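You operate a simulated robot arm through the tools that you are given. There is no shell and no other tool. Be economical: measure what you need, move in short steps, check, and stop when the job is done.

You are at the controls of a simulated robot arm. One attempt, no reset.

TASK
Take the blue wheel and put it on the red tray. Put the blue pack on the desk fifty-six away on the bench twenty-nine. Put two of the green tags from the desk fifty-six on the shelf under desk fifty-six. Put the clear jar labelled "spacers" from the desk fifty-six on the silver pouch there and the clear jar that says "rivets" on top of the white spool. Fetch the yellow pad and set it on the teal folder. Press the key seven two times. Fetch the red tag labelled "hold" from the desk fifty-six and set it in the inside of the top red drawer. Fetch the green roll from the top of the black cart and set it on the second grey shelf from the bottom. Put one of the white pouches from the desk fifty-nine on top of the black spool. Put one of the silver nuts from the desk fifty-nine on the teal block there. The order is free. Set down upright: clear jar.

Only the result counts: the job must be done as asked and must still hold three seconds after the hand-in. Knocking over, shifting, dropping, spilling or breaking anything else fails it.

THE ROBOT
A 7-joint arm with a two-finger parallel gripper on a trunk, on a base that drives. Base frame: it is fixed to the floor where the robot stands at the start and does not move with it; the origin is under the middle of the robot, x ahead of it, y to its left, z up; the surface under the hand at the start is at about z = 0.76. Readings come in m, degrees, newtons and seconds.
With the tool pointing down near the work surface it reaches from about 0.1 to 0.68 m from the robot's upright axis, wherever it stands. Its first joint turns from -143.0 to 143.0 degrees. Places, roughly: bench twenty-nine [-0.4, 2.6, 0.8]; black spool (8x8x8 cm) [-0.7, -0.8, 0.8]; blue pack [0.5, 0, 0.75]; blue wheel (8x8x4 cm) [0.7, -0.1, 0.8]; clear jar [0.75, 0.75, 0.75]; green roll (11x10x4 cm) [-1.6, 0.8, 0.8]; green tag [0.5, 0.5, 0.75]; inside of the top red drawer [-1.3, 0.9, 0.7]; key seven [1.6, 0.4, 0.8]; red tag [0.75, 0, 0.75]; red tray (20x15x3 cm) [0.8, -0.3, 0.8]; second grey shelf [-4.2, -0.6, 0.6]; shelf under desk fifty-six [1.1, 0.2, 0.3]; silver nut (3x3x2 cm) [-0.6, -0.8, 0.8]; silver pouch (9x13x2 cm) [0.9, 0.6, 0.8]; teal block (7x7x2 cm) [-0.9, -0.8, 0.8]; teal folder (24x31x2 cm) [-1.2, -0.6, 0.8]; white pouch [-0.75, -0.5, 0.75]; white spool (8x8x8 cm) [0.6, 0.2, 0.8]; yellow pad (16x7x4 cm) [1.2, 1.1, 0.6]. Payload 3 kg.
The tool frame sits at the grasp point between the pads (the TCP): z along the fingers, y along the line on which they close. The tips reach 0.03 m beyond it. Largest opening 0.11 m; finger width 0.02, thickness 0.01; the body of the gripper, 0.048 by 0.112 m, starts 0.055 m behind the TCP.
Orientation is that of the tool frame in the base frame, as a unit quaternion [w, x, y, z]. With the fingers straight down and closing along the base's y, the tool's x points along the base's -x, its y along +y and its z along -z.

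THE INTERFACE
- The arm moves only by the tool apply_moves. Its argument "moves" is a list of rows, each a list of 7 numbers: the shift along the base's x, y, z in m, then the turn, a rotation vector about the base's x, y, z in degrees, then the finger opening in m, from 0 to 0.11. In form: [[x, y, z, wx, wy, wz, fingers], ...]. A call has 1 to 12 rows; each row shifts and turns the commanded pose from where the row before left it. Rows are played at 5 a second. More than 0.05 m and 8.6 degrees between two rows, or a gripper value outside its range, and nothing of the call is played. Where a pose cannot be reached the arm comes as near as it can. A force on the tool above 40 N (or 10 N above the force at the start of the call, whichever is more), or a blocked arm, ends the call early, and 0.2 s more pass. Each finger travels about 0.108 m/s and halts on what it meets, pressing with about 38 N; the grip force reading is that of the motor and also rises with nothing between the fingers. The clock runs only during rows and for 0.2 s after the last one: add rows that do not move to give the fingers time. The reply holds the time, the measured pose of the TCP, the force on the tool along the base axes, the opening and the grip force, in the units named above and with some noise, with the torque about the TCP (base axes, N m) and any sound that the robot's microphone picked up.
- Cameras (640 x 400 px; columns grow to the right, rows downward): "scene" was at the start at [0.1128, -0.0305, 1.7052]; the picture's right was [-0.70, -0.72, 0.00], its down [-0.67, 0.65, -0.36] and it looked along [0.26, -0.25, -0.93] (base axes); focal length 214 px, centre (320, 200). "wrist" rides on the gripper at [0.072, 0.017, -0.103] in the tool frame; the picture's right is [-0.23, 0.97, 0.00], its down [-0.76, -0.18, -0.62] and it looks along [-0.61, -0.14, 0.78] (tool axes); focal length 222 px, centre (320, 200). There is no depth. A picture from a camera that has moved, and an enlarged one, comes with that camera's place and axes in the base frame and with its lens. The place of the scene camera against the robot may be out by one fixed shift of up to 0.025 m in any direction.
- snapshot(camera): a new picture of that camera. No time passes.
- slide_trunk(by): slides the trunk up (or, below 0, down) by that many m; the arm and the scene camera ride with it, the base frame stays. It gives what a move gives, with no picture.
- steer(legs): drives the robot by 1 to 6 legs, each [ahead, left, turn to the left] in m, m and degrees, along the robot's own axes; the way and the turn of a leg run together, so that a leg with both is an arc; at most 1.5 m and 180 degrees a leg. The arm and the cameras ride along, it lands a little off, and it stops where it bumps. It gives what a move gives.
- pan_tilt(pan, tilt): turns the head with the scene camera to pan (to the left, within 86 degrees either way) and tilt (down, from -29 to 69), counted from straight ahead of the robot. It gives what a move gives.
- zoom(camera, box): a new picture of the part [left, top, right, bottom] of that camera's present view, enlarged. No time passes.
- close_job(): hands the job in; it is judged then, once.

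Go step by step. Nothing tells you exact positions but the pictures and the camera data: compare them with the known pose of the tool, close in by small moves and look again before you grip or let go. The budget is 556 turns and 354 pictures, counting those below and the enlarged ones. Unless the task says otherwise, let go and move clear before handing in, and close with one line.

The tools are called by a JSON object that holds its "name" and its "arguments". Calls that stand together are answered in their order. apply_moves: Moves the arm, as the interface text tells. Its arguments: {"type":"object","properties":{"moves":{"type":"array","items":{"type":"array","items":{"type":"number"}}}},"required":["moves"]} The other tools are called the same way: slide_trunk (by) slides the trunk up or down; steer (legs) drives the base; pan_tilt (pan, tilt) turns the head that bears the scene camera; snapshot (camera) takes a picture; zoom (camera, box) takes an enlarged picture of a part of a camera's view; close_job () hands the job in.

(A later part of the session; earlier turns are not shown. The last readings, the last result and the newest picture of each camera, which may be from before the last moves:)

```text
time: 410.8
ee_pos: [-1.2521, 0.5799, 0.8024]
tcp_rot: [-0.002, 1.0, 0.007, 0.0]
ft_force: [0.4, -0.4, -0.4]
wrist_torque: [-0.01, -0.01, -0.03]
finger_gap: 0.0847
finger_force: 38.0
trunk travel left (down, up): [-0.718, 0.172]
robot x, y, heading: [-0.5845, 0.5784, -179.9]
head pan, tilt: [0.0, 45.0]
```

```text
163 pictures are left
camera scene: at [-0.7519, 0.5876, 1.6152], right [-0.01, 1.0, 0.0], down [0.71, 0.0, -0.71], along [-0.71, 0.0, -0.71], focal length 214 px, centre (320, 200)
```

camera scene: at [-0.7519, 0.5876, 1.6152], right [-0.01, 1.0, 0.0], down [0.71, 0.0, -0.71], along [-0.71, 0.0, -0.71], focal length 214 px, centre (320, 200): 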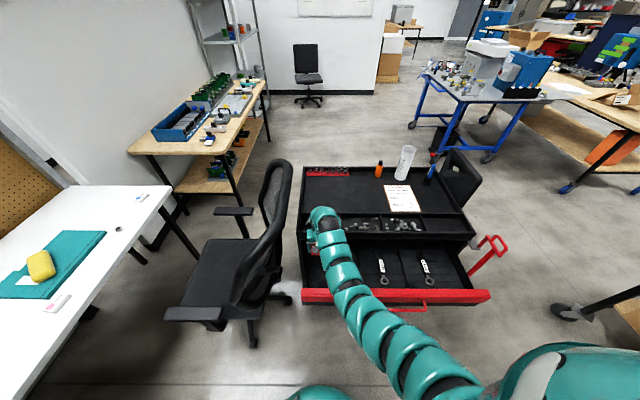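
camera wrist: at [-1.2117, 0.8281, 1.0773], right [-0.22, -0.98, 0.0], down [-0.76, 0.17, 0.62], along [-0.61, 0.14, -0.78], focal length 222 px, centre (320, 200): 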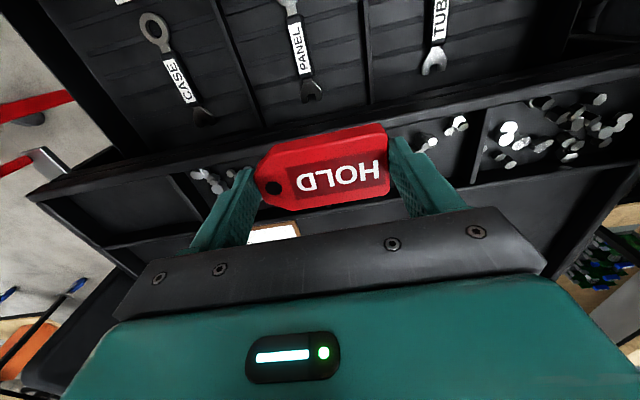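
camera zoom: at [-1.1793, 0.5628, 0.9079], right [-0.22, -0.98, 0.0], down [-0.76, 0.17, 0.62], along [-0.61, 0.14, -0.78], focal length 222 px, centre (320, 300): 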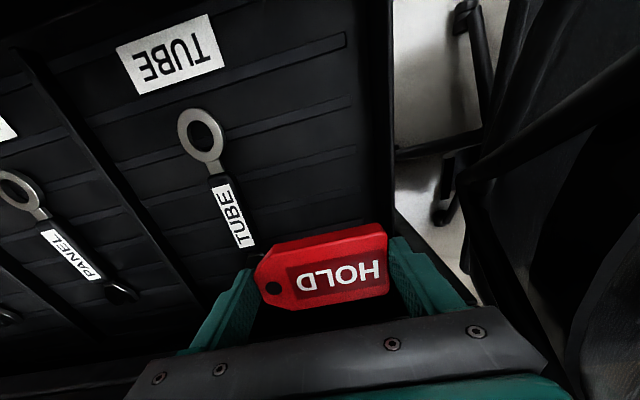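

{"name": "slide_trunk", "arguments": {"by": -0.06}}

{"name": "zoom", "arguments": {"camera": "wrist", "box": [0, 0, 640, 200]}}

```text
time: 411.8
ee_pos: [-1.2527, 0.5798, 0.7426]
tcp_rot: [0.0, 1.0, 0.007, 0.0]
ft_force: [0.4, -0.4, 0.3]
wrist_torque: [0.0, 0.0, -0.01]
finger_gap: 0.0848
finger_force: 38.1
trunk travel left (down, up): [-0.658, 0.232]
robot x, y, heading: [-0.5791, 0.5819, -179.8]
head pan, tilt: [0.0, 45.0]
```

```text
1.00 times, centred on (320, 100) of wrist (not enlarged: the box is as wide or as high as the picture)
camera zoom: at [-1.1792, 0.5628, 0.8479], right [-0.22, -0.98, 0.0], down [-0.76, 0.17, 0.62], along [-0.61, 0.14, -0.78], focal length 222 px, centre (320, 300)
```

zoom: 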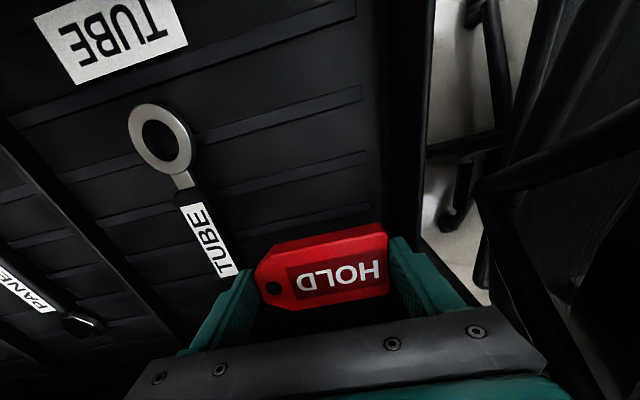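

{"name": "apply_moves", "arguments": {"moves": [[0, 0.006, 0, 0, 0, 0, 0], [0, 0, 0, 0, 0, 0, 0]]}}

{"name": "slide_trunk", "arguments": {"by": -0.025}}

{"name": "slide_trunk", "arguments": {"by": -0.012}}

{"name": "zoom", "arguments": {"camera": "wrist", "box": [0, 0, 640, 200]}}

```text
time: 412.4
ee_pos: [-1.2509, 0.5852, 0.7416]
tcp_rot: [-0.001, 1.0, 0.007, 0.001]
ft_force: [-0.1, 0.2, -0.2]
wrist_torque: [-0.02, -0.01, 0.01]
finger_gap: 0.0849
finger_force: 38.2
trunk travel left (down, up): [-0.658, 0.232]
robot x, y, heading: [-0.5834, 0.5781, -179.7]
head pan, tilt: [0.0, 45.0]
```

```text
time: 413.1
ee_pos: [-1.2521, 0.5857, 0.7175]
tcp_rot: [-0.001, 1.0, 0.007, 0.001]
ft_force: [-0.2, -0.7, -0.3]
wrist_torque: [-0.01, 0.01, -0.03]
finger_gap: 0.0849
finger_force: 37.5
trunk travel left (down, up): [-0.633, 0.257]
robot x, y, heading: [-0.5867, 0.5799, -179.7]
head pan, tilt: [0.0, 45.0]
```

```text
time: 413.7
ee_pos: [-1.2514, 0.585, 0.7061]
tcp_rot: [-0.002, 1.0, 0.006, 0.0]
ft_force: [-0.5, -0.4, -0.3]
wrist_torque: [-0.02, -0.06, -0.02]
finger_gap: 0.0848
finger_force: 38.2
trunk travel left (down, up): [-0.621, 0.269]
robot x, y, heading: [-0.5823, 0.5788, -179.7]
head pan, tilt: [0.0, 45.0]
```

```text
1.00 times, centred on (320, 100) of wrist (not enlarged: the box is as wide or as high as the picture)
camera zoom: at [-1.1788, 0.5683, 0.8112], right [-0.21, -0.98, 0.0], down [-0.76, 0.17, 0.62], along [-0.61, 0.14, -0.78], focal length 222 px, centre (320, 300)
```

zoom: 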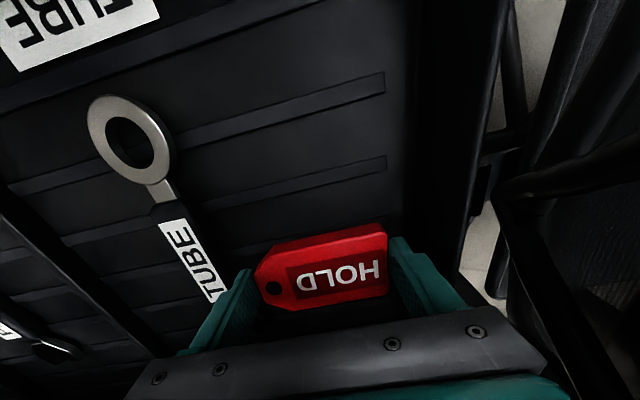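

{"name": "slide_trunk", "arguments": {"by": -0.012}}

```text
time: 414.3
ee_pos: [-1.2511, 0.5852, 0.6928]
tcp_rot: [-0.001, 1.0, 0.005, 0.001]
ft_force: [-0.2, -0.5, -0.3]
wrist_torque: [0.02, -0.01, 0.0]
finger_gap: 0.0849
finger_force: 38.5
trunk travel left (down, up): [-0.609, 0.281]
robot x, y, heading: [-0.5831, 0.5802, -179.5]
head pan, tilt: [0.0, 45.0]
```

{"name": "slide_trunk", "arguments": {"by": -0.012}}

{"name": "zoom", "arguments": {"camera": "wrist", "box": [0, 0, 640, 200]}}

```text
time: 414.8
ee_pos: [-1.256, 0.5849, 0.6899]
tcp_rot: [0.0, 1.0, 0.005, -0.007]
ft_force: [-1.9, -0.1, 17.0]
wrist_torque: [0.34, -0.1, 0.03]
finger_gap: 0.085
finger_force: 37.7
trunk travel left (down, up): [-0.598, 0.292]
robot x, y, heading: [-0.5829, 0.5827, -179.5]
head pan, tilt: [0.0, 45.0]
stopped: the force on the tool passed its limit at 50 N (the readings are from after the stop); the commanded pose is now the measured one
```

```text
1.00 times, centred on (320, 100) of wrist (not enlarged: the box is as wide or as high as the picture)
camera zoom: at [-1.1824, 0.5685, 0.7933], right [-0.22, -0.98, 0.0], down [-0.75, 0.17, 0.63], along [-0.62, 0.14, -0.77], focal length 222 px, centre (320, 300)
```

zoom: 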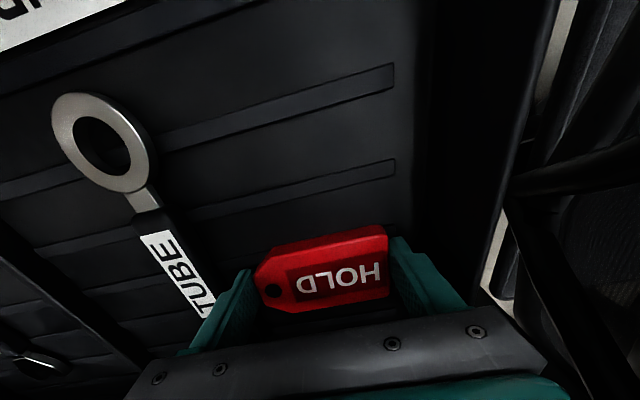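

{"name": "slide_trunk", "arguments": {"by": 0.004}}

{"name": "apply_moves", "arguments": {"moves": [[0, 0, 0, 0, 0, 0, 0.092], [0, 0, 0, 0, 0, 0, 0.096], [0, 0, 0, 0, 0, 0, 0.096]]}}

{"name": "slide_trunk", "arguments": {"by": 0.06}}

{"name": "zoom", "arguments": {"camera": "wrist", "box": [0, 0, 640, 200]}}

```text
time: 415.3
ee_pos: [-1.2543, 0.5847, 0.6902]
tcp_rot: [0.0, 1.0, 0.005, -0.003]
ft_force: [-0.5, -0.6, -0.9]
wrist_torque: [-0.01, 0.02, 0.0]
finger_gap: 0.0848
finger_force: 37.8
trunk travel left (down, up): [-0.602, 0.288]
robot x, y, heading: [-0.5848, 0.578, -179.2]
head pan, tilt: [0.0, 45.0]
```

```text
time: 416.1
ee_pos: [-1.2554, 0.5846, 0.6906]
tcp_rot: [0.0, 1.0, 0.005, -0.004]
ft_force: [-1.0, 0.0, -0.3]
wrist_torque: [-0.01, 0.02, -0.01]
finger_gap: 0.096
finger_force: 0.1
trunk travel left (down, up): [-0.602, 0.288]
robot x, y, heading: [-0.581, 0.5801, -179.6]
head pan, tilt: [0.0, 45.0]
```

```text
time: 417.1
ee_pos: [-1.2552, 0.5855, 0.7517]
tcp_rot: [0.0, 1.0, 0.005, -0.005]
ft_force: [0.2, -0.3, -0.8]
wrist_torque: [0.0, -0.01, -0.03]
finger_gap: 0.0962
finger_force: 0.1
trunk travel left (down, up): [-0.662, 0.228]
robot x, y, heading: [-0.5805, 0.5843, -179.7]
head pan, tilt: [0.0, 45.0]
```

```text
1.00 times, centred on (320, 100) of wrist (not enlarged: the box is as wide or as high as the picture)
camera zoom: at [-1.1814, 0.5684, 0.8552], right [-0.22, -0.98, 0.0], down [-0.76, 0.17, 0.63], along [-0.61, 0.13, -0.78], focal length 222 px, centre (320, 300)
```

zoom: 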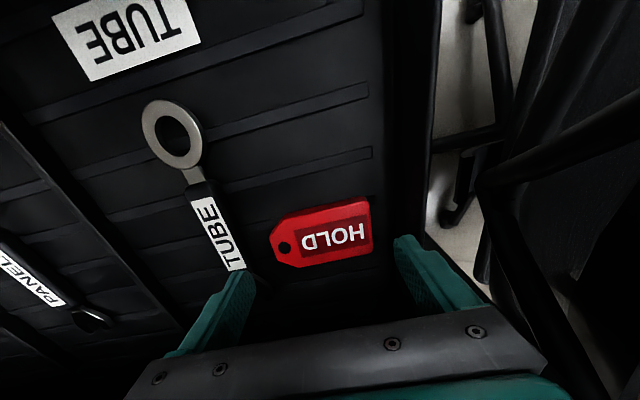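

The HOLD tag lies in the drawer. Now back to desk 56 for the green tags; I'll look at the lower shelf with a lowered trunk.

{"name": "slide_trunk", "arguments": {"by": 0.22}}

{"name": "steer", "arguments": {"legs": [[-0.33, 0, 0], [0, 0, -180]]}}

{"name": "pan_tilt", "arguments": {"pan": 0, "tilt": 30}}

{"name": "snapshot", "arguments": {"camera": "scene"}}

```text
time: 419.5
ee_pos: [-1.2562, 0.5843, 0.9704]
tcp_rot: [0.0, 1.0, 0.005, -0.004]
ft_force: [0.8, 0.2, -0.5]
wrist_torque: [0.03, 0.03, -0.02]
finger_gap: 0.0957
finger_force: 0.1
trunk travel left (down, up): [-0.882, 0.008]
robot x, y, heading: [-0.5838, 0.5805, -179.7]
head pan, tilt: [0.0, 45.0]
```

```text
time: 429.1
ee_pos: [0.4145, 0.5452, 0.9719]
tcp_rot: [0.004, 0.018, 1.0, 0.0]
ft_force: [-0.4, 0.4, -1.5]
wrist_torque: [0.0, 0.01, -0.02]
finger_gap: 0.0958
finger_force: 0.1
trunk travel left (down, up): [-0.882, 0.008]
robot x, y, heading: [-0.2534, 0.5841, -2.3]
head pan, tilt: [0.0, 45.0]
```

```text
time: 429.8
ee_pos: [0.4147, 0.5452, 0.9703]
tcp_rot: [0.005, 0.018, 1.0, -0.001]
ft_force: [0.8, -0.8, 0.3]
wrist_torque: [0.0, 0.01, -0.01]
finger_gap: 0.0961
finger_force: 0.0
trunk travel left (down, up): [-0.882, 0.008]
robot x, y, heading: [-0.2557, 0.5788, -2.6]
head pan, tilt: [0.0, 30.0]
```

```text
158 pictures are left
camera scene: at [-0.0935, 0.5825, 1.8017], right [-0.04, -1.0, 0.0], down [-0.5, 0.02, -0.87], along [0.86, -0.04, -0.5], focal length 214 px, centre (320, 200)
```

scene: 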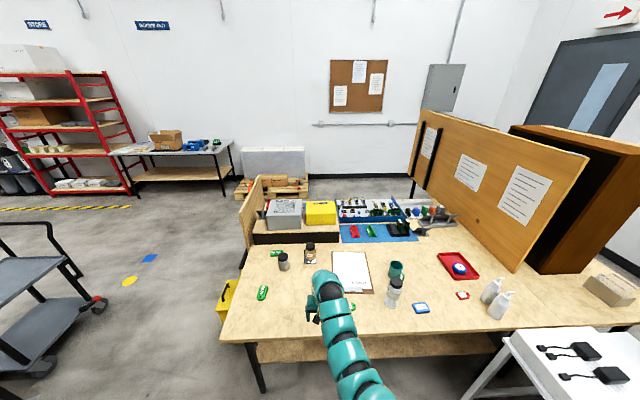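

Shelf under the desk: front edge x≈0.53, z≈0.3. I pitch the hand forward 50° so tags can be slid under the desktop, and go to the small green tag.

{"name": "apply_moves", "arguments": {"moves": [[0, 0.0, 0, 0, -8.3, 0, 0.1], [0, 0.0, 0, 0, -8.3, 0, 0.1], [0, 0.0, 0, 0, -8.3, 0, 0.1], [0, 0.0, 0, 0, -8.3, 0, 0.1], [0, 0.0, 0, 0, -8.3, 0, 0.1], [0, 0.0, 0, 0, -8.3, 0, 0.1]]}}

{"name": "steer", "arguments": {"legs": [[0, -0.15, 2.4]]}}

{"name": "snapshot", "arguments": {"camera": "wrist"}}

{"name": "snapshot", "arguments": {"camera": "scene"}}

```text
time: 431.2
ee_pos: [0.4134, 0.5454, 0.9715]
tcp_rot: [0.426, 0.016, 0.905, 0.008]
ft_force: [-0.2, -0.2, 0.4]
wrist_torque: [-0.01, -0.04, -0.01]
finger_gap: 0.1002
finger_force: 0.0
trunk travel left (down, up): [-0.882, 0.008]
robot x, y, heading: [-0.2547, 0.5819, -2.4]
head pan, tilt: [0.0, 30.0]
```

```text
time: 432.6
ee_pos: [0.4116, 0.4233, 0.9704]
tcp_rot: [0.424, -0.004, 0.905, 0.018]
ft_force: [0.0, -0.6, 0.1]
wrist_torque: [0.03, 0.02, 0.01]
finger_gap: 0.1002
finger_force: 0.0
trunk travel left (down, up): [-0.882, 0.008]
robot x, y, heading: [-0.2581, 0.4293, 0.4]
head pan, tilt: [0.0, 30.0]
```

```text
157 pictures are left
camera wrist: at [0.2859, 0.4363, 0.9836], right [0.12, 0.97, 0.2], down [0.01, -0.2, 0.98], along [0.99, -0.12, -0.04], focal length 222 px, centre (320, 200)
```

wrist: 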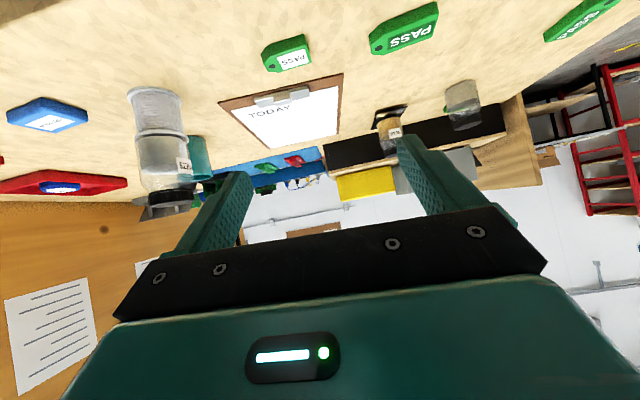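

```text
156 pictures are left
camera scene: at [-0.0963, 0.4369, 1.8018], right [0.0, -1.0, 0.0], down [-0.5, 0.0, -0.87], along [0.87, 0.0, -0.5], focal length 214 px, centre (320, 200)
```

scene: 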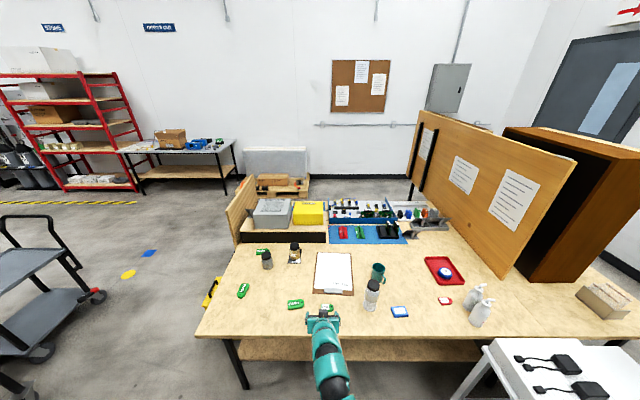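

{"name": "steer", "arguments": {"legs": [[0.146, -0.025, 0]]}}

{"name": "apply_moves", "arguments": {"moves": [[0, 0, 0, -1.5, 0, 0, 0.1], [0, 0, 0, 0, 0, 0, 0.1]]}}

{"name": "slide_trunk", "arguments": {"by": -0.12}}

{"name": "snapshot", "arguments": {"camera": "wrist"}}

```text
time: 434.0
ee_pos: [0.5588, 0.4008, 0.971]
tcp_rot: [0.424, -0.004, 0.905, 0.016]
ft_force: [0.7, 0.5, 0.0]
wrist_torque: [0.01, -0.01, -0.01]
finger_gap: 0.1001
finger_force: 0.2
trunk travel left (down, up): [-0.882, 0.008]
robot x, y, heading: [-0.1128, 0.406, 0.4]
head pan, tilt: [0.0, 30.0]
```

```text
time: 434.6
ee_pos: [0.5581, 0.3997, 0.9705]
tcp_rot: [0.424, -0.01, 0.906, 0.005]
ft_force: [0.1, -0.4, 0.6]
wrist_torque: [-0.01, -0.01, 0.01]
finger_gap: 0.1002
finger_force: 0.1
trunk travel left (down, up): [-0.882, 0.008]
robot x, y, heading: [-0.1124, 0.4031, 0.2]
head pan, tilt: [0.0, 30.0]
```

```text
time: 436.1
ee_pos: [0.5589, 0.3989, 0.8503]
tcp_rot: [0.424, -0.01, 0.906, 0.005]
ft_force: [0.3, -0.2, -0.4]
wrist_torque: [0.03, 0.0, -0.01]
finger_gap: 0.0999
finger_force: 0.1
trunk travel left (down, up): [-0.762, 0.128]
robot x, y, heading: [-0.1114, 0.408, 0.2]
head pan, tilt: [0.0, 30.0]
```

```text
155 pictures are left
camera wrist: at [0.4324, 0.4142, 0.8635], right [0.12, 0.98, 0.18], down [0.01, -0.18, 0.98], along [0.99, -0.12, -0.03], focal length 222 px, centre (320, 200)
```

wrist: 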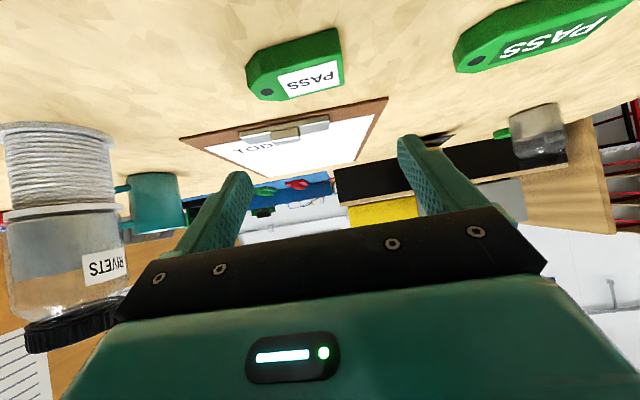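

{"name": "apply_moves", "arguments": {"moves": [[0, -0.003, 0, 0, 0, 0, 0.1], [0, 0, 0, 0, 0, 0, 0.1]]}}

{"name": "slide_trunk", "arguments": {"by": -0.057}}

{"name": "snapshot", "arguments": {"camera": "wrist"}}

```text
time: 436.7
ee_pos: [0.5586, 0.3974, 0.8516]
tcp_rot: [0.424, -0.012, 0.905, 0.005]
ft_force: [-0.5, 1.0, 0.3]
wrist_torque: [0.0, -0.01, -0.02]
finger_gap: 0.0999
finger_force: 0.0
trunk travel left (down, up): [-0.762, 0.128]
robot x, y, heading: [-0.1121, 0.4058, 0.1]
head pan, tilt: [0.0, 30.0]
```

```text
time: 437.7
ee_pos: [0.5586, 0.3972, 0.7945]
tcp_rot: [0.424, -0.01, 0.906, 0.005]
ft_force: [0.7, 0.2, 0.4]
wrist_torque: [0.03, -0.01, 0.0]
finger_gap: 0.0998
finger_force: 0.1
trunk travel left (down, up): [-0.705, 0.185]
robot x, y, heading: [-0.1114, 0.4055, 0.1]
head pan, tilt: [0.0, 30.0]
```

```text
154 pictures are left
camera wrist: at [0.4323, 0.4114, 0.8067], right [0.12, 0.98, 0.18], down [0.01, -0.18, 0.98], along [0.99, -0.12, -0.03], focal length 222 px, centre (320, 200)
```

wrist: 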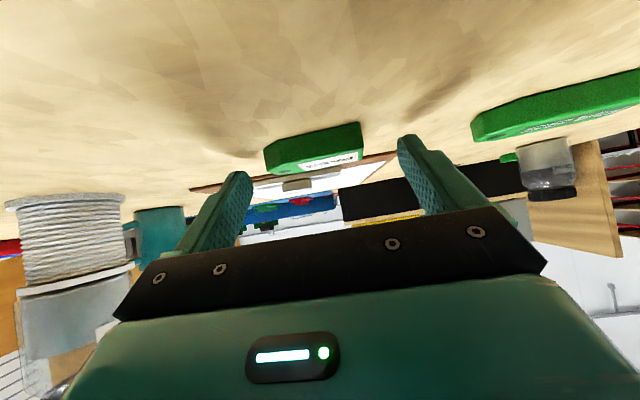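

{"name": "slide_trunk", "arguments": {"by": -0.005}}

{"name": "apply_moves", "arguments": {"moves": [[0, 0, 0, 0, 0, 0, 0.07], [0, 0, 0, 0, 0, 0, 0.03], [0, 0, 0, 0, 0, 0, 0.0], [0, 0, 0, 0, 0, 0, 0.0], [0, 0, 0, 0, 0, 0, 0.0]]}}

{"name": "snapshot", "arguments": {"camera": "wrist"}}

```text
time: 438.2
ee_pos: [0.5584, 0.398, 0.7892]
tcp_rot: [0.424, -0.011, 0.906, 0.006]
ft_force: [-0.1, -0.4, 0.4]
wrist_torque: [0.01, 0.02, -0.01]
finger_gap: 0.1
finger_force: 0.0
trunk travel left (down, up): [-0.7, 0.19]
robot x, y, heading: [-0.1136, 0.405, 0.2]
head pan, tilt: [0.0, 30.0]
```

```text
time: 439.4
ee_pos: [0.5588, 0.3983, 0.789]
tcp_rot: [0.424, -0.01, 0.906, 0.004]
ft_force: [0.5, -0.1, 0.2]
wrist_torque: [0.0, 0.03, 0.01]
finger_gap: 0.0627
finger_force: 38.4
trunk travel left (down, up): [-0.7, 0.19]
robot x, y, heading: [-0.1147, 0.4038, 0.1]
head pan, tilt: [0.0, 30.0]
```

```text
153 pictures are left
camera wrist: at [0.4323, 0.4113, 0.8016], right [0.12, 0.98, 0.18], down [0.01, -0.18, 0.98], along [0.99, -0.12, -0.03], focal length 222 px, centre (320, 200)
```

wrist: 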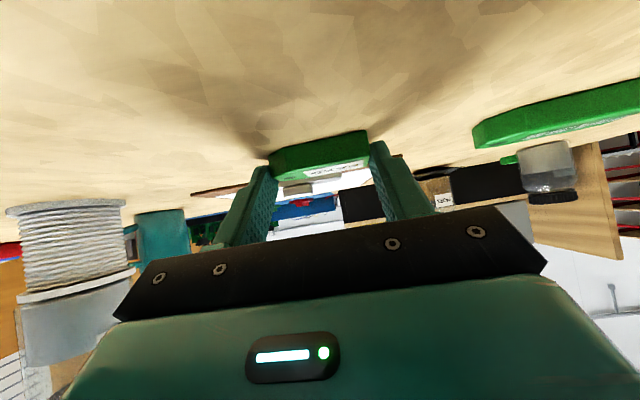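

{"name": "slide_trunk", "arguments": {"by": 0.05}}

{"name": "snapshot", "arguments": {"camera": "wrist"}}

{"name": "steer", "arguments": {"legs": [[-0.33, 0, 0]]}}

{"name": "slide_trunk", "arguments": {"by": -0.44}}

{"name": "snapshot", "arguments": {"camera": "wrist"}}

{"name": "snapshot", "arguments": {"camera": "scene"}}

```text
time: 440.3
ee_pos: [0.5593, 0.398, 0.8399]
tcp_rot: [0.425, -0.011, 0.905, 0.006]
ft_force: [-0.3, 0.3, -0.5]
wrist_torque: [0.02, 0.03, -0.05]
finger_gap: 0.0627
finger_force: 38.5
trunk travel left (down, up): [-0.75, 0.14]
robot x, y, heading: [-0.1129, 0.4035, 0.2]
head pan, tilt: [0.0, 30.0]
```

```text
152 pictures are left
camera wrist: at [0.4324, 0.4113, 0.8514], right [0.12, 0.98, 0.17], down [0.01, -0.18, 0.98], along [0.99, -0.12, -0.03], focal length 222 px, centre (320, 200)
```

wrist: 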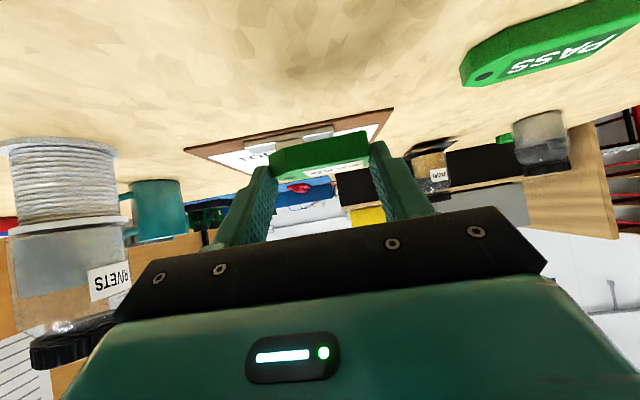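

```text
time: 442.5
ee_pos: [0.2278, 0.3985, 0.8394]
tcp_rot: [0.425, -0.012, 0.905, 0.006]
ft_force: [0.2, 0.0, -0.8]
wrist_torque: [-0.03, 0.01, 0.01]
finger_gap: 0.0626
finger_force: 38.2
trunk travel left (down, up): [-0.75, 0.14]
robot x, y, heading: [-0.4438, 0.4015, 0.4]
head pan, tilt: [0.0, 30.0]
```

```text
refused: -0.44 is not a number from -0.4 to 0.4
```

```text
151 pictures are left
camera wrist: at [0.1014, 0.4108, 0.8519], right [0.12, 0.98, 0.18], down [0.01, -0.18, 0.98], along [0.99, -0.12, -0.03], focal length 222 px, centre (320, 200)
```

wrist: 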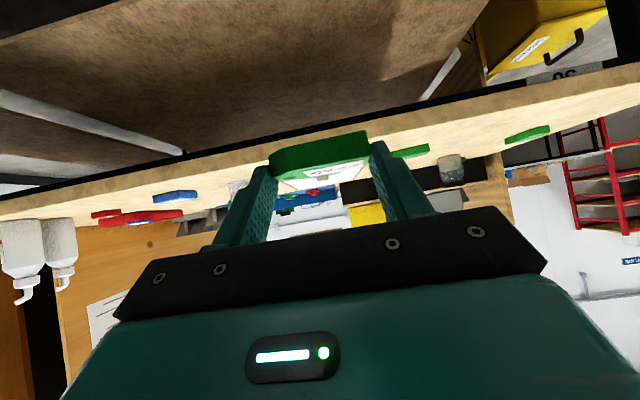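

```text
150 pictures are left
camera scene: at [-0.2812, 0.4134, 1.6699], right [0.01, -1.0, 0.0], down [-0.5, 0.0, -0.87], along [0.87, 0.01, -0.5], focal length 214 px, centre (320, 200)
```

scene: 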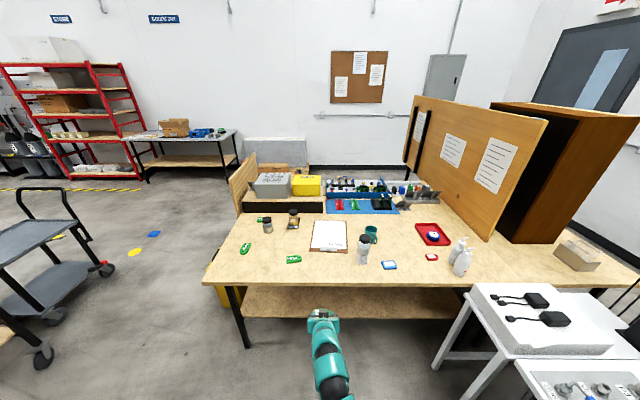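

{"name": "slide_trunk", "arguments": {"by": -0.4}}

{"name": "snapshot", "arguments": {"camera": "wrist"}}

{"name": "snapshot", "arguments": {"camera": "scene"}}

```text
time: 446.3
ee_pos: [0.2299, 0.3974, 0.4405]
tcp_rot: [0.424, -0.011, 0.905, 0.005]
ft_force: [-0.1, -0.7, -0.8]
wrist_torque: [0.0, 0.01, 0.04]
finger_gap: 0.0626
finger_force: 38.2
trunk travel left (down, up): [-0.35, 0.54]
robot x, y, heading: [-0.4406, 0.402, 0.5]
head pan, tilt: [0.0, 30.0]
```

```text
149 pictures are left
camera wrist: at [0.1019, 0.4108, 0.4516], right [0.12, 0.98, 0.18], down [0.01, -0.18, 0.98], along [0.99, -0.12, -0.03], focal length 222 px, centre (320, 200)
```

wrist: 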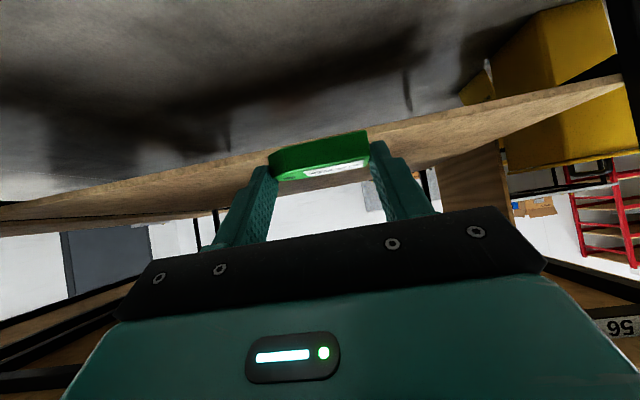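

```text
148 pictures are left
camera scene: at [-0.2801, 0.4134, 1.2698], right [0.01, -1.0, 0.0], down [-0.5, 0.0, -0.87], along [0.87, 0.01, -0.5], focal length 214 px, centre (320, 200)
```

scene: 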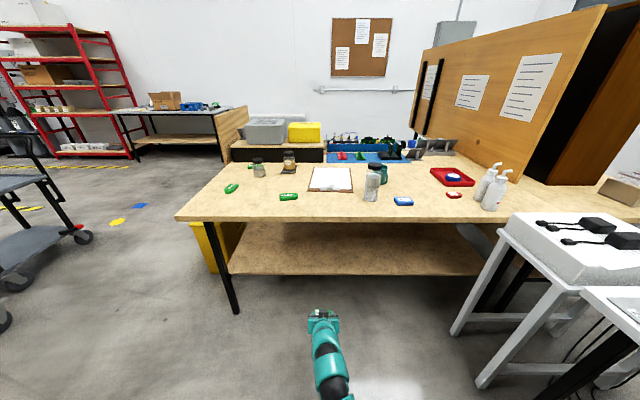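

{"name": "slide_trunk", "arguments": {"by": -0.06}}

{"name": "steer", "arguments": {"legs": [[0.3, 0, -0.4]]}}

{"name": "snapshot", "arguments": {"camera": "wrist"}}

{"name": "snapshot", "arguments": {"camera": "scene"}}

```text
time: 447.3
ee_pos: [0.2278, 0.3969, 0.3793]
tcp_rot: [0.424, -0.011, 0.905, 0.005]
ft_force: [-0.6, 0.1, -0.3]
wrist_torque: [-0.02, 0.03, 0.0]
finger_gap: 0.0625
finger_force: 38.1
trunk travel left (down, up): [-0.29, 0.6]
robot x, y, heading: [-0.4442, 0.4031, 0.2]
head pan, tilt: [0.0, 30.0]
```

```text
time: 449.4
ee_pos: [0.5292, 0.3999, 0.3794]
tcp_rot: [0.424, -0.011, 0.906, 0.006]
ft_force: [0.0, -0.7, 0.4]
wrist_torque: [0.01, 0.03, 0.0]
finger_gap: 0.0627
finger_force: 38.5
trunk travel left (down, up): [-0.29, 0.6]
robot x, y, heading: [-0.1432, 0.4046, 0.3]
head pan, tilt: [0.0, 30.0]
```

```text
147 pictures are left
camera wrist: at [0.4021, 0.4131, 0.3916], right [0.12, 0.98, 0.18], down [0.01, -0.18, 0.98], along [0.99, -0.12, -0.03], focal length 222 px, centre (320, 200)
```

wrist: 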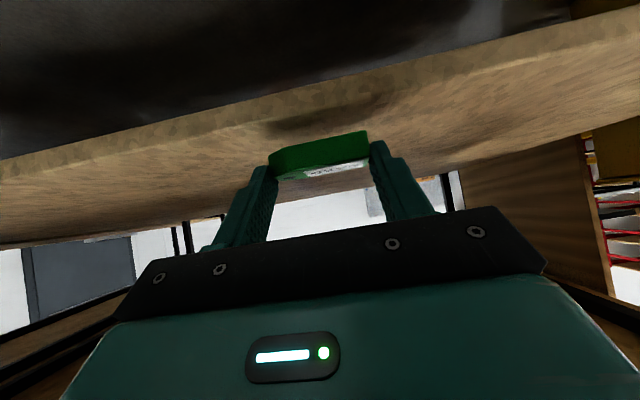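

```text
146 pictures are left
camera scene: at [0.02, 0.4155, 1.2098], right [0.01, -1.0, 0.0], down [-0.5, 0.0, -0.87], along [0.87, 0.01, -0.5], focal length 214 px, centre (320, 200)
```

scene: 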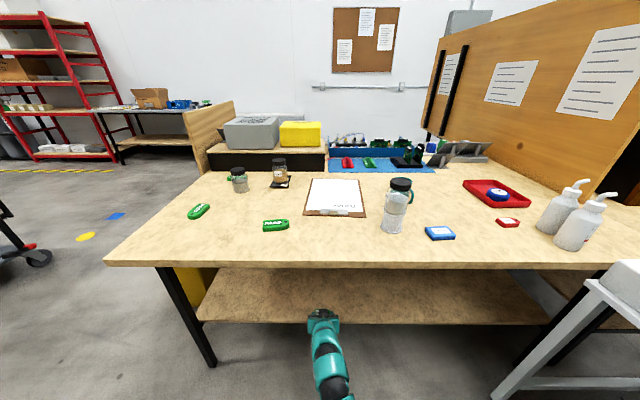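

{"name": "slide_trunk", "arguments": {"by": 0.03}}

{"name": "steer", "arguments": {"legs": [[0.14, 0, 0]]}}

{"name": "snapshot", "arguments": {"camera": "wrist"}}

{"name": "zoom", "arguments": {"camera": "scene", "box": [200, 240, 440, 400]}}

```text
time: 450.1
ee_pos: [0.5289, 0.4, 0.4103]
tcp_rot: [0.423, -0.011, 0.906, 0.006]
ft_force: [0.1, -0.3, 0.0]
wrist_torque: [0.02, -0.03, 0.0]
finger_gap: 0.0627
finger_force: 38.1
trunk travel left (down, up): [-0.32, 0.57]
robot x, y, heading: [-0.1467, 0.4042, 0.3]
head pan, tilt: [0.0, 30.0]
```

```text
time: 451.4
ee_pos: [0.6653, 0.4022, 0.4099]
tcp_rot: [0.425, -0.012, 0.905, 0.006]
ft_force: [-0.1, -0.6, -0.1]
wrist_torque: [-0.01, 0.03, -0.01]
finger_gap: 0.0625
finger_force: 38.0
trunk travel left (down, up): [-0.32, 0.57]
robot x, y, heading: [-0.0063, 0.4076, -0.0]
head pan, tilt: [0.0, 30.0]
```

```text
145 pictures are left
camera wrist: at [0.5396, 0.415, 0.4216], right [0.12, 0.98, 0.18], down [0.01, -0.18, 0.98], along [0.99, -0.12, -0.03], focal length 222 px, centre (320, 200)
```

wrist: 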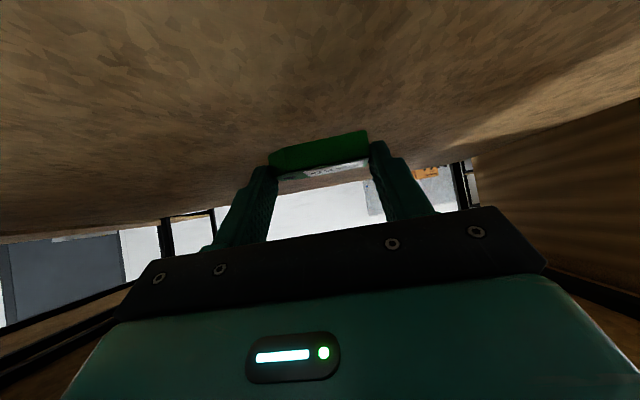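

```text
2.50 times, centred on (320, 320) of scene
camera zoom: at [0.1575, 0.4168, 1.2398], right [0.01, -1.0, 0.0], down [-0.5, 0.0, -0.87], along [0.87, 0.01, -0.5], focal length 536 px, centre (320, -100)
```

zoom: 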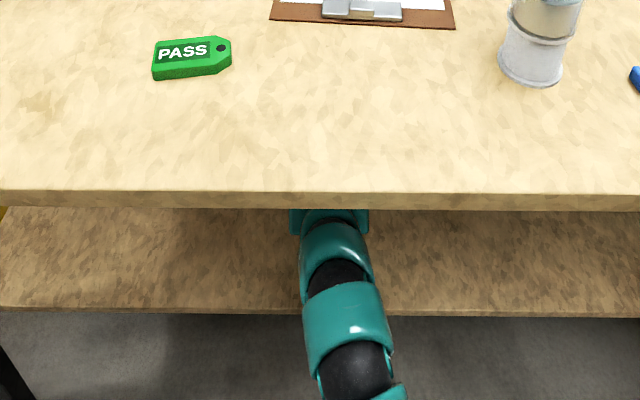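

{"name": "slide_trunk", "arguments": {"by": -0.035}}

{"name": "snapshot", "arguments": {"camera": "wrist"}}

```text
time: 452.2
ee_pos: [0.6655, 0.4014, 0.3745]
tcp_rot: [0.425, -0.012, 0.905, 0.006]
ft_force: [0.7, -0.2, 0.1]
wrist_torque: [0.04, 0.01, 0.04]
finger_gap: 0.0626
finger_force: 38.0
trunk travel left (down, up): [-0.285, 0.605]
robot x, y, heading: [-0.0065, 0.4128, 0.4]
head pan, tilt: [0.0, 30.0]
```

```text
143 pictures are left
camera wrist: at [0.5396, 0.415, 0.3866], right [0.12, 0.98, 0.18], down [0.01, -0.18, 0.98], along [0.99, -0.12, -0.03], focal length 222 px, centre (320, 200)
```

wrist: 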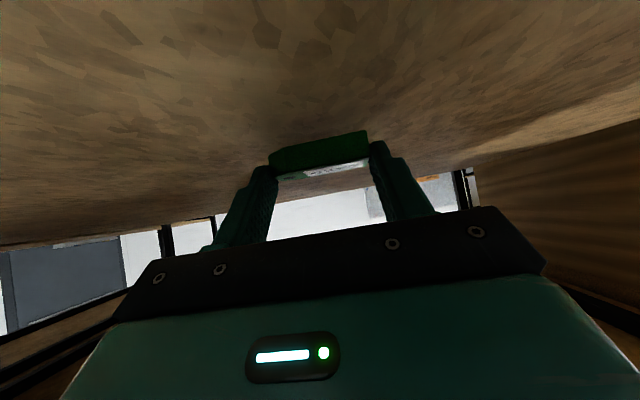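

{"name": "slide_trunk", "arguments": {"by": -0.02}}

{"name": "snapshot", "arguments": {"camera": "wrist"}}

```text
time: 452.9
ee_pos: [0.6681, 0.4013, 0.359]
tcp_rot: [0.428, -0.011, 0.903, 0.006]
ft_force: [2.1, -0.5, 21.6]
wrist_torque: [-0.24, -0.37, 0.02]
finger_gap: 0.0628
finger_force: 38.1
trunk travel left (down, up): [-0.265, 0.625]
robot x, y, heading: [-0.0102, 0.4081, 0.7]
head pan, tilt: [0.0, 30.0]
```

```text
142 pictures are left
camera wrist: at [0.5409, 0.4151, 0.37], right [0.12, 0.98, 0.18], down [0.0, -0.18, 0.98], along [0.99, -0.12, -0.03], focal length 222 px, centre (320, 200)
```

wrist: 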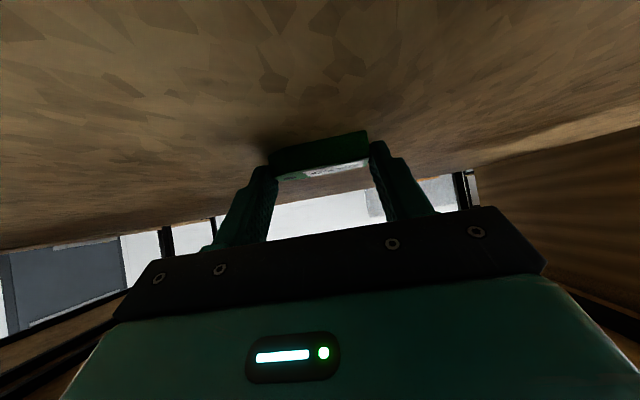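

{"name": "slide_trunk", "arguments": {"by": 0.004}}

{"name": "apply_moves", "arguments": {"moves": [[0, 0, 0, 0, 0, 0, 0.075], [0, 0, 0, 0, 0, 0, 0.085], [0, 0, 0, 0, 0, 0, 0.085]]}}

{"name": "slide_trunk", "arguments": {"by": 0.05}}

{"name": "snapshot", "arguments": {"camera": "wrist"}}

```text
time: 453.4
ee_pos: [0.6648, 0.4022, 0.3587]
tcp_rot: [0.424, -0.013, 0.906, 0.007]
ft_force: [1.3, 0.3, 15.0]
wrist_torque: [-0.2, -0.32, -0.03]
finger_gap: 0.0626
finger_force: 37.8
trunk travel left (down, up): [-0.269, 0.621]
robot x, y, heading: [-0.0061, 0.4081, 0.6]
head pan, tilt: [0.0, 30.0]
```

```text
time: 454.2
ee_pos: [0.6651, 0.4011, 0.357]
tcp_rot: [0.423, -0.012, 0.906, 0.005]
ft_force: [0.4, 0.9, 0.8]
wrist_torque: [0.02, -0.01, -0.02]
finger_gap: 0.085
finger_force: 0.2
trunk travel left (down, up): [-0.269, 0.621]
robot x, y, heading: [-0.0077, 0.4081, 0.7]
head pan, tilt: [0.0, 30.0]
```

```text
time: 455.2
ee_pos: [0.6659, 0.4016, 0.4081]
tcp_rot: [0.424, -0.013, 0.905, 0.006]
ft_force: [-0.6, 0.1, -0.7]
wrist_torque: [0.0, 0.01, 0.03]
finger_gap: 0.085
finger_force: 0.0
trunk travel left (down, up): [-0.319, 0.571]
robot x, y, heading: [-0.0033, 0.4068, 0.5]
head pan, tilt: [0.0, 30.0]
```

```text
141 pictures are left
camera wrist: at [0.5396, 0.415, 0.4205], right [0.12, 0.98, 0.18], down [0.01, -0.18, 0.98], along [0.99, -0.12, -0.03], focal length 222 px, centre (320, 200)
```

wrist: 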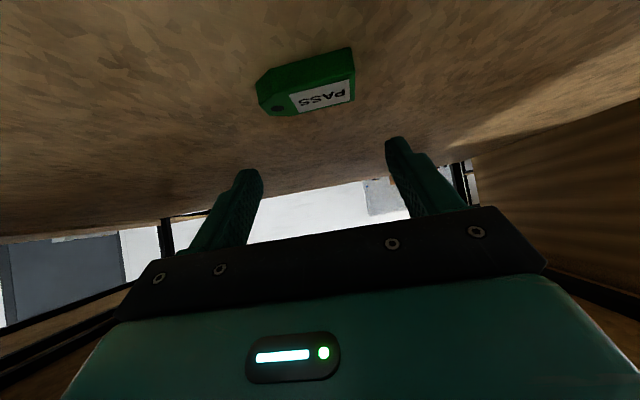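

First green tag is on the lower shelf. Back out, rise and go for the tag at [0.67, 0.86].

{"name": "steer", "arguments": {"legs": [[-0.45, 0, -0.5]]}}

{"name": "slide_trunk", "arguments": {"by": 0.4}}

{"name": "slide_trunk", "arguments": {"by": 0.165}}

{"name": "steer", "arguments": {"legs": [[0, 0.456, 0], [0.35, 0, 0]]}}

{"name": "snapshot", "arguments": {"camera": "wrist"}}

```text
time: 457.9
ee_pos: [0.217, 0.3913, 0.4085]
tcp_rot: [0.424, -0.005, 0.906, 0.003]
ft_force: [0.5, 0.4, 0.8]
wrist_torque: [0.0, 0.0, -0.01]
finger_gap: 0.0849
finger_force: 0.1
trunk travel left (down, up): [-0.319, 0.571]
robot x, y, heading: [-0.4557, 0.4089, -0.3]
head pan, tilt: [0.0, 30.0]
```

```text
time: 461.7
ee_pos: [0.217, 0.3902, 0.8092]
tcp_rot: [0.424, -0.005, 0.906, 0.003]
ft_force: [0.2, 0.3, 0.0]
wrist_torque: [-0.03, -0.01, 0.01]
finger_gap: 0.0851
finger_force: 0.0
trunk travel left (down, up): [-0.719, 0.171]
robot x, y, heading: [-0.4522, 0.4066, -0.2]
head pan, tilt: [0.0, 30.0]
```

```text
time: 463.6
ee_pos: [0.2173, 0.3912, 0.9734]
tcp_rot: [0.424, -0.006, 0.906, 0.004]
ft_force: [-0.7, -0.1, 0.4]
wrist_torque: [0.01, 0.04, 0.0]
finger_gap: 0.0852
finger_force: 0.1
trunk travel left (down, up): [-0.884, 0.006]
robot x, y, heading: [-0.453, 0.4083, -0.3]
head pan, tilt: [0.0, 30.0]
```

```text
time: 468.2
ee_pos: [0.5686, 0.8583, 0.9736]
tcp_rot: [0.424, -0.011, 0.906, 0.005]
ft_force: [-0.2, 0.0, 0.3]
wrist_torque: [0.0, -0.02, -0.01]
finger_gap: 0.0851
finger_force: 0.1
trunk travel left (down, up): [-0.884, 0.006]
robot x, y, heading: [-0.1032, 0.8629, 0.2]
head pan, tilt: [0.0, 30.0]
```

```text
140 pictures are left
camera wrist: at [0.443, 0.8722, 0.9852], right [0.12, 0.98, 0.18], down [0.01, -0.18, 0.98], along [0.99, -0.12, -0.04], focal length 222 px, centre (320, 200)
```

wrist: 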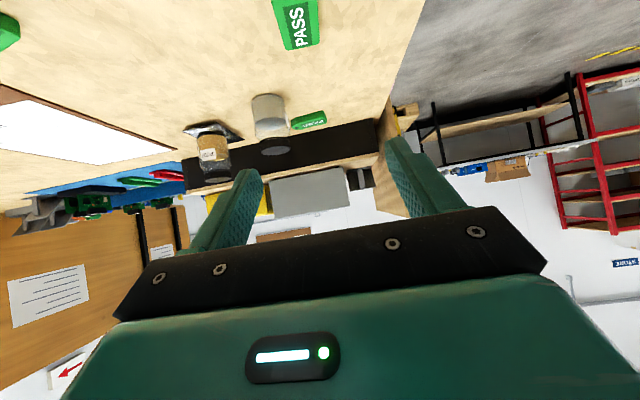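

{"name": "steer", "arguments": {"legs": [[0.07, -0.003, 0]]}}

{"name": "slide_trunk", "arguments": {"by": -0.11}}

{"name": "snapshot", "arguments": {"camera": "wrist"}}

```text
time: 469.2
ee_pos: [0.6389, 0.8535, 0.973]
tcp_rot: [0.424, -0.011, 0.906, 0.006]
ft_force: [-0.6, 0.4, 0.4]
wrist_torque: [0.0, 0.0, 0.03]
finger_gap: 0.0849
finger_force: 0.0
trunk travel left (down, up): [-0.884, 0.006]
robot x, y, heading: [-0.0351, 0.8606, 0.3]
head pan, tilt: [0.0, 30.0]
```

```text
time: 470.6
ee_pos: [0.6377, 0.8551, 0.8633]
tcp_rot: [0.425, -0.01, 0.905, 0.005]
ft_force: [-1.2, -0.2, 0.3]
wrist_torque: [0.01, -0.01, 0.0]
finger_gap: 0.0851
finger_force: 0.1
trunk travel left (down, up): [-0.774, 0.116]
robot x, y, heading: [-0.0355, 0.8625, 0.3]
head pan, tilt: [0.0, 30.0]
```

```text
139 pictures are left
camera wrist: at [0.5114, 0.8689, 0.8758], right [0.12, 0.98, 0.18], down [0.01, -0.18, 0.98], along [0.99, -0.12, -0.03], focal length 222 px, centre (320, 200)
```

wrist: 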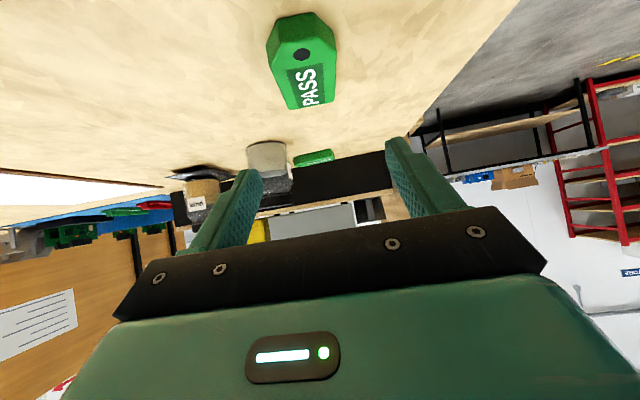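

{"name": "steer", "arguments": {"legs": [[0.036, 0, 0]]}}

{"name": "slide_trunk", "arguments": {"by": -0.068}}

{"name": "snapshot", "arguments": {"camera": "wrist"}}

```text
time: 471.5
ee_pos: [0.6772, 0.8537, 0.8618]
tcp_rot: [0.423, -0.011, 0.906, 0.006]
ft_force: [0.9, 0.5, -0.3]
wrist_torque: [0.06, 0.0, -0.01]
finger_gap: 0.085
finger_force: 0.0
trunk travel left (down, up): [-0.774, 0.116]
robot x, y, heading: [0.0058, 0.8622, 0.2]
head pan, tilt: [0.0, 30.0]
```

```text
time: 472.6
ee_pos: [0.6753, 0.8554, 0.7954]
tcp_rot: [0.425, -0.011, 0.905, 0.006]
ft_force: [0.6, -0.5, 0.3]
wrist_torque: [-0.01, -0.02, 0.01]
finger_gap: 0.085
finger_force: 0.1
trunk travel left (down, up): [-0.706, 0.184]
robot x, y, heading: [0.0033, 0.861, 0.3]
head pan, tilt: [0.0, 30.0]
```

```text
138 pictures are left
camera wrist: at [0.5481, 0.8693, 0.8079], right [0.12, 0.98, 0.18], down [0.01, -0.18, 0.98], along [0.99, -0.12, -0.03], focal length 222 px, centre (320, 200)
```

wrist: 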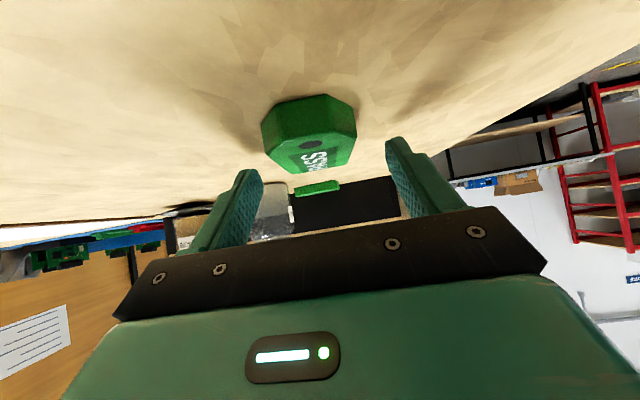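

{"name": "slide_trunk", "arguments": {"by": -0.006}}

{"name": "apply_moves", "arguments": {"moves": [[0, 0, 0, 0, 0, 0, 0.06], [0, 0, 0, 0, 0, 0, 0.03], [0, 0, 0, 0, 0, 0, 0.0], [0, 0, 0, 0, 0, 0, 0.0], [0, 0, 0, 0, 0, 0, 0.0]]}}

{"name": "slide_trunk", "arguments": {"by": 0.05}}

{"name": "snapshot", "arguments": {"camera": "wrist"}}

```text
time: 473.1
ee_pos: [0.6749, 0.8548, 0.7898]
tcp_rot: [0.425, -0.01, 0.905, 0.005]
ft_force: [-0.6, 0.2, -0.4]
wrist_torque: [-0.02, -0.01, -0.05]
finger_gap: 0.0849
finger_force: 0.0
trunk travel left (down, up): [-0.7, 0.19]
robot x, y, heading: [0.004, 0.8651, 0.3]
head pan, tilt: [0.0, 30.0]
```

```text
time: 474.3
ee_pos: [0.6749, 0.8548, 0.7903]
tcp_rot: [0.424, -0.01, 0.906, 0.004]
ft_force: [0.2, -0.5, 0.9]
wrist_torque: [-0.01, -0.09, 0.01]
finger_gap: 0.0447
finger_force: 37.4
trunk travel left (down, up): [-0.7, 0.19]
robot x, y, heading: [0.001, 0.8619, 0.5]
head pan, tilt: [0.0, 30.0]
```

```text
time: 475.2
ee_pos: [0.6743, 0.8562, 0.8386]
tcp_rot: [0.425, -0.01, 0.905, 0.005]
ft_force: [0.3, -0.4, 0.0]
wrist_torque: [-0.02, 0.0, -0.02]
finger_gap: 0.0445
finger_force: 38.6
trunk travel left (down, up): [-0.75, 0.14]
robot x, y, heading: [0.0016, 0.8642, 0.3]
head pan, tilt: [0.0, 30.0]
```

```text
137 pictures are left
camera wrist: at [0.5483, 0.8692, 0.8516], right [0.12, 0.98, 0.18], down [0.01, -0.18, 0.98], along [0.99, -0.12, -0.03], focal length 222 px, centre (320, 200)
```

wrist: 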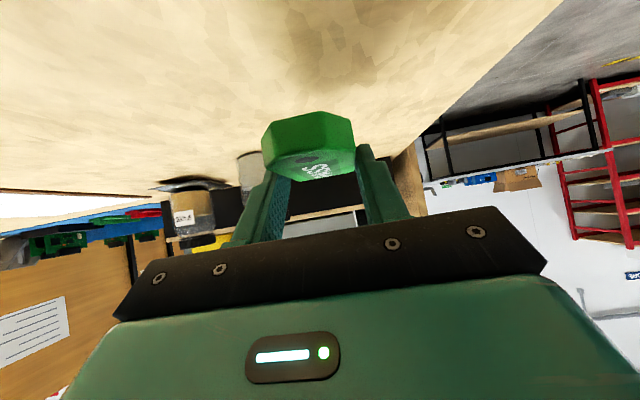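

{"name": "steer", "arguments": {"legs": [[-0.45, 0, -0.3], [0, -0.3, 0]]}}

{"name": "slide_trunk", "arguments": {"by": -0.4}}

{"name": "slide_trunk", "arguments": {"by": -0.028}}

{"name": "steer", "arguments": {"legs": [[0.44, 0, 0]]}}

{"name": "snapshot", "arguments": {"camera": "wrist"}}

```text
time: 479.6
ee_pos: [0.2193, 0.5542, 0.8394]
tcp_rot: [0.424, -0.008, 0.905, 0.005]
ft_force: [-0.2, -0.6, -0.1]
wrist_torque: [0.03, -0.01, 0.01]
finger_gap: 0.0448
finger_force: 37.5
trunk travel left (down, up): [-0.75, 0.14]
robot x, y, heading: [-0.4526, 0.5663, -0.2]
head pan, tilt: [0.0, 30.0]
```

```text
time: 483.4
ee_pos: [0.22, 0.5557, 0.4395]
tcp_rot: [0.424, -0.008, 0.906, 0.004]
ft_force: [-0.5, 0.5, -0.7]
wrist_torque: [-0.02, -0.02, 0.04]
finger_gap: 0.0446
finger_force: 37.7
trunk travel left (down, up): [-0.35, 0.54]
robot x, y, heading: [-0.4552, 0.5627, -0.3]
head pan, tilt: [0.0, 30.0]
```

```text
time: 484.1
ee_pos: [0.2199, 0.555, 0.4126]
tcp_rot: [0.424, -0.008, 0.905, 0.005]
ft_force: [-0.6, 0.1, 0.3]
wrist_torque: [0.03, 0.0, -0.01]
finger_gap: 0.0443
finger_force: 38.1
trunk travel left (down, up): [-0.322, 0.568]
robot x, y, heading: [-0.4559, 0.5669, -0.3]
head pan, tilt: [0.0, 30.0]
```

```text
time: 486.9
ee_pos: [0.6669, 0.5527, 0.412]
tcp_rot: [0.424, -0.007, 0.906, 0.004]
ft_force: [0.1, -0.4, 0.0]
wrist_torque: [-0.03, 0.04, 0.0]
finger_gap: 0.0445
finger_force: 37.5
trunk travel left (down, up): [-0.322, 0.568]
robot x, y, heading: [-0.0018, 0.5669, -0.1]
head pan, tilt: [0.0, 30.0]
```

```text
136 pictures are left
camera wrist: at [0.541, 0.5681, 0.4237], right [0.13, 0.98, 0.18], down [0.01, -0.18, 0.98], along [0.99, -0.13, -0.03], focal length 222 px, centre (320, 200)
```

wrist: 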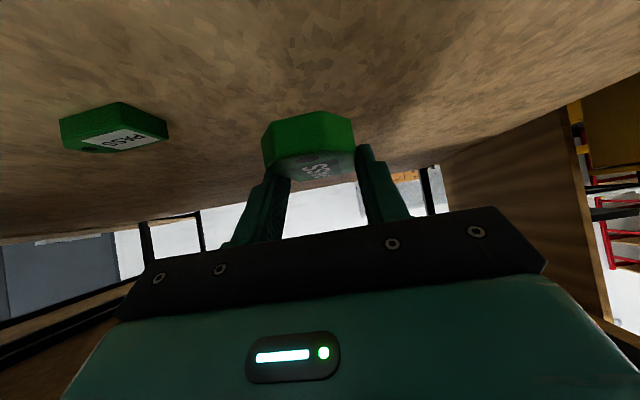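

{"name": "slide_trunk", "arguments": {"by": -0.042}}

{"name": "slide_trunk", "arguments": {"by": -0.013}}

```text
time: 487.7
ee_pos: [0.6668, 0.5534, 0.3704]
tcp_rot: [0.424, -0.008, 0.905, 0.005]
ft_force: [0.1, -0.6, -0.2]
wrist_torque: [0.0, 0.03, 0.02]
finger_gap: 0.0448
finger_force: 38.1
trunk travel left (down, up): [-0.28, 0.61]
robot x, y, heading: [-0.0042, 0.5676, 0.1]
head pan, tilt: [0.0, 30.0]
```

```text
time: 488.3
ee_pos: [0.6667, 0.5542, 0.3607]
tcp_rot: [0.426, -0.007, 0.905, 0.004]
ft_force: [4.1, 0.9, 14.1]
wrist_torque: [-0.11, 0.35, 0.0]
finger_gap: 0.0449
finger_force: 38.3
trunk travel left (down, up): [-0.267, 0.623]
robot x, y, heading: [-0.0039, 0.5666, -0.2]
head pan, tilt: [0.0, 30.0]
```

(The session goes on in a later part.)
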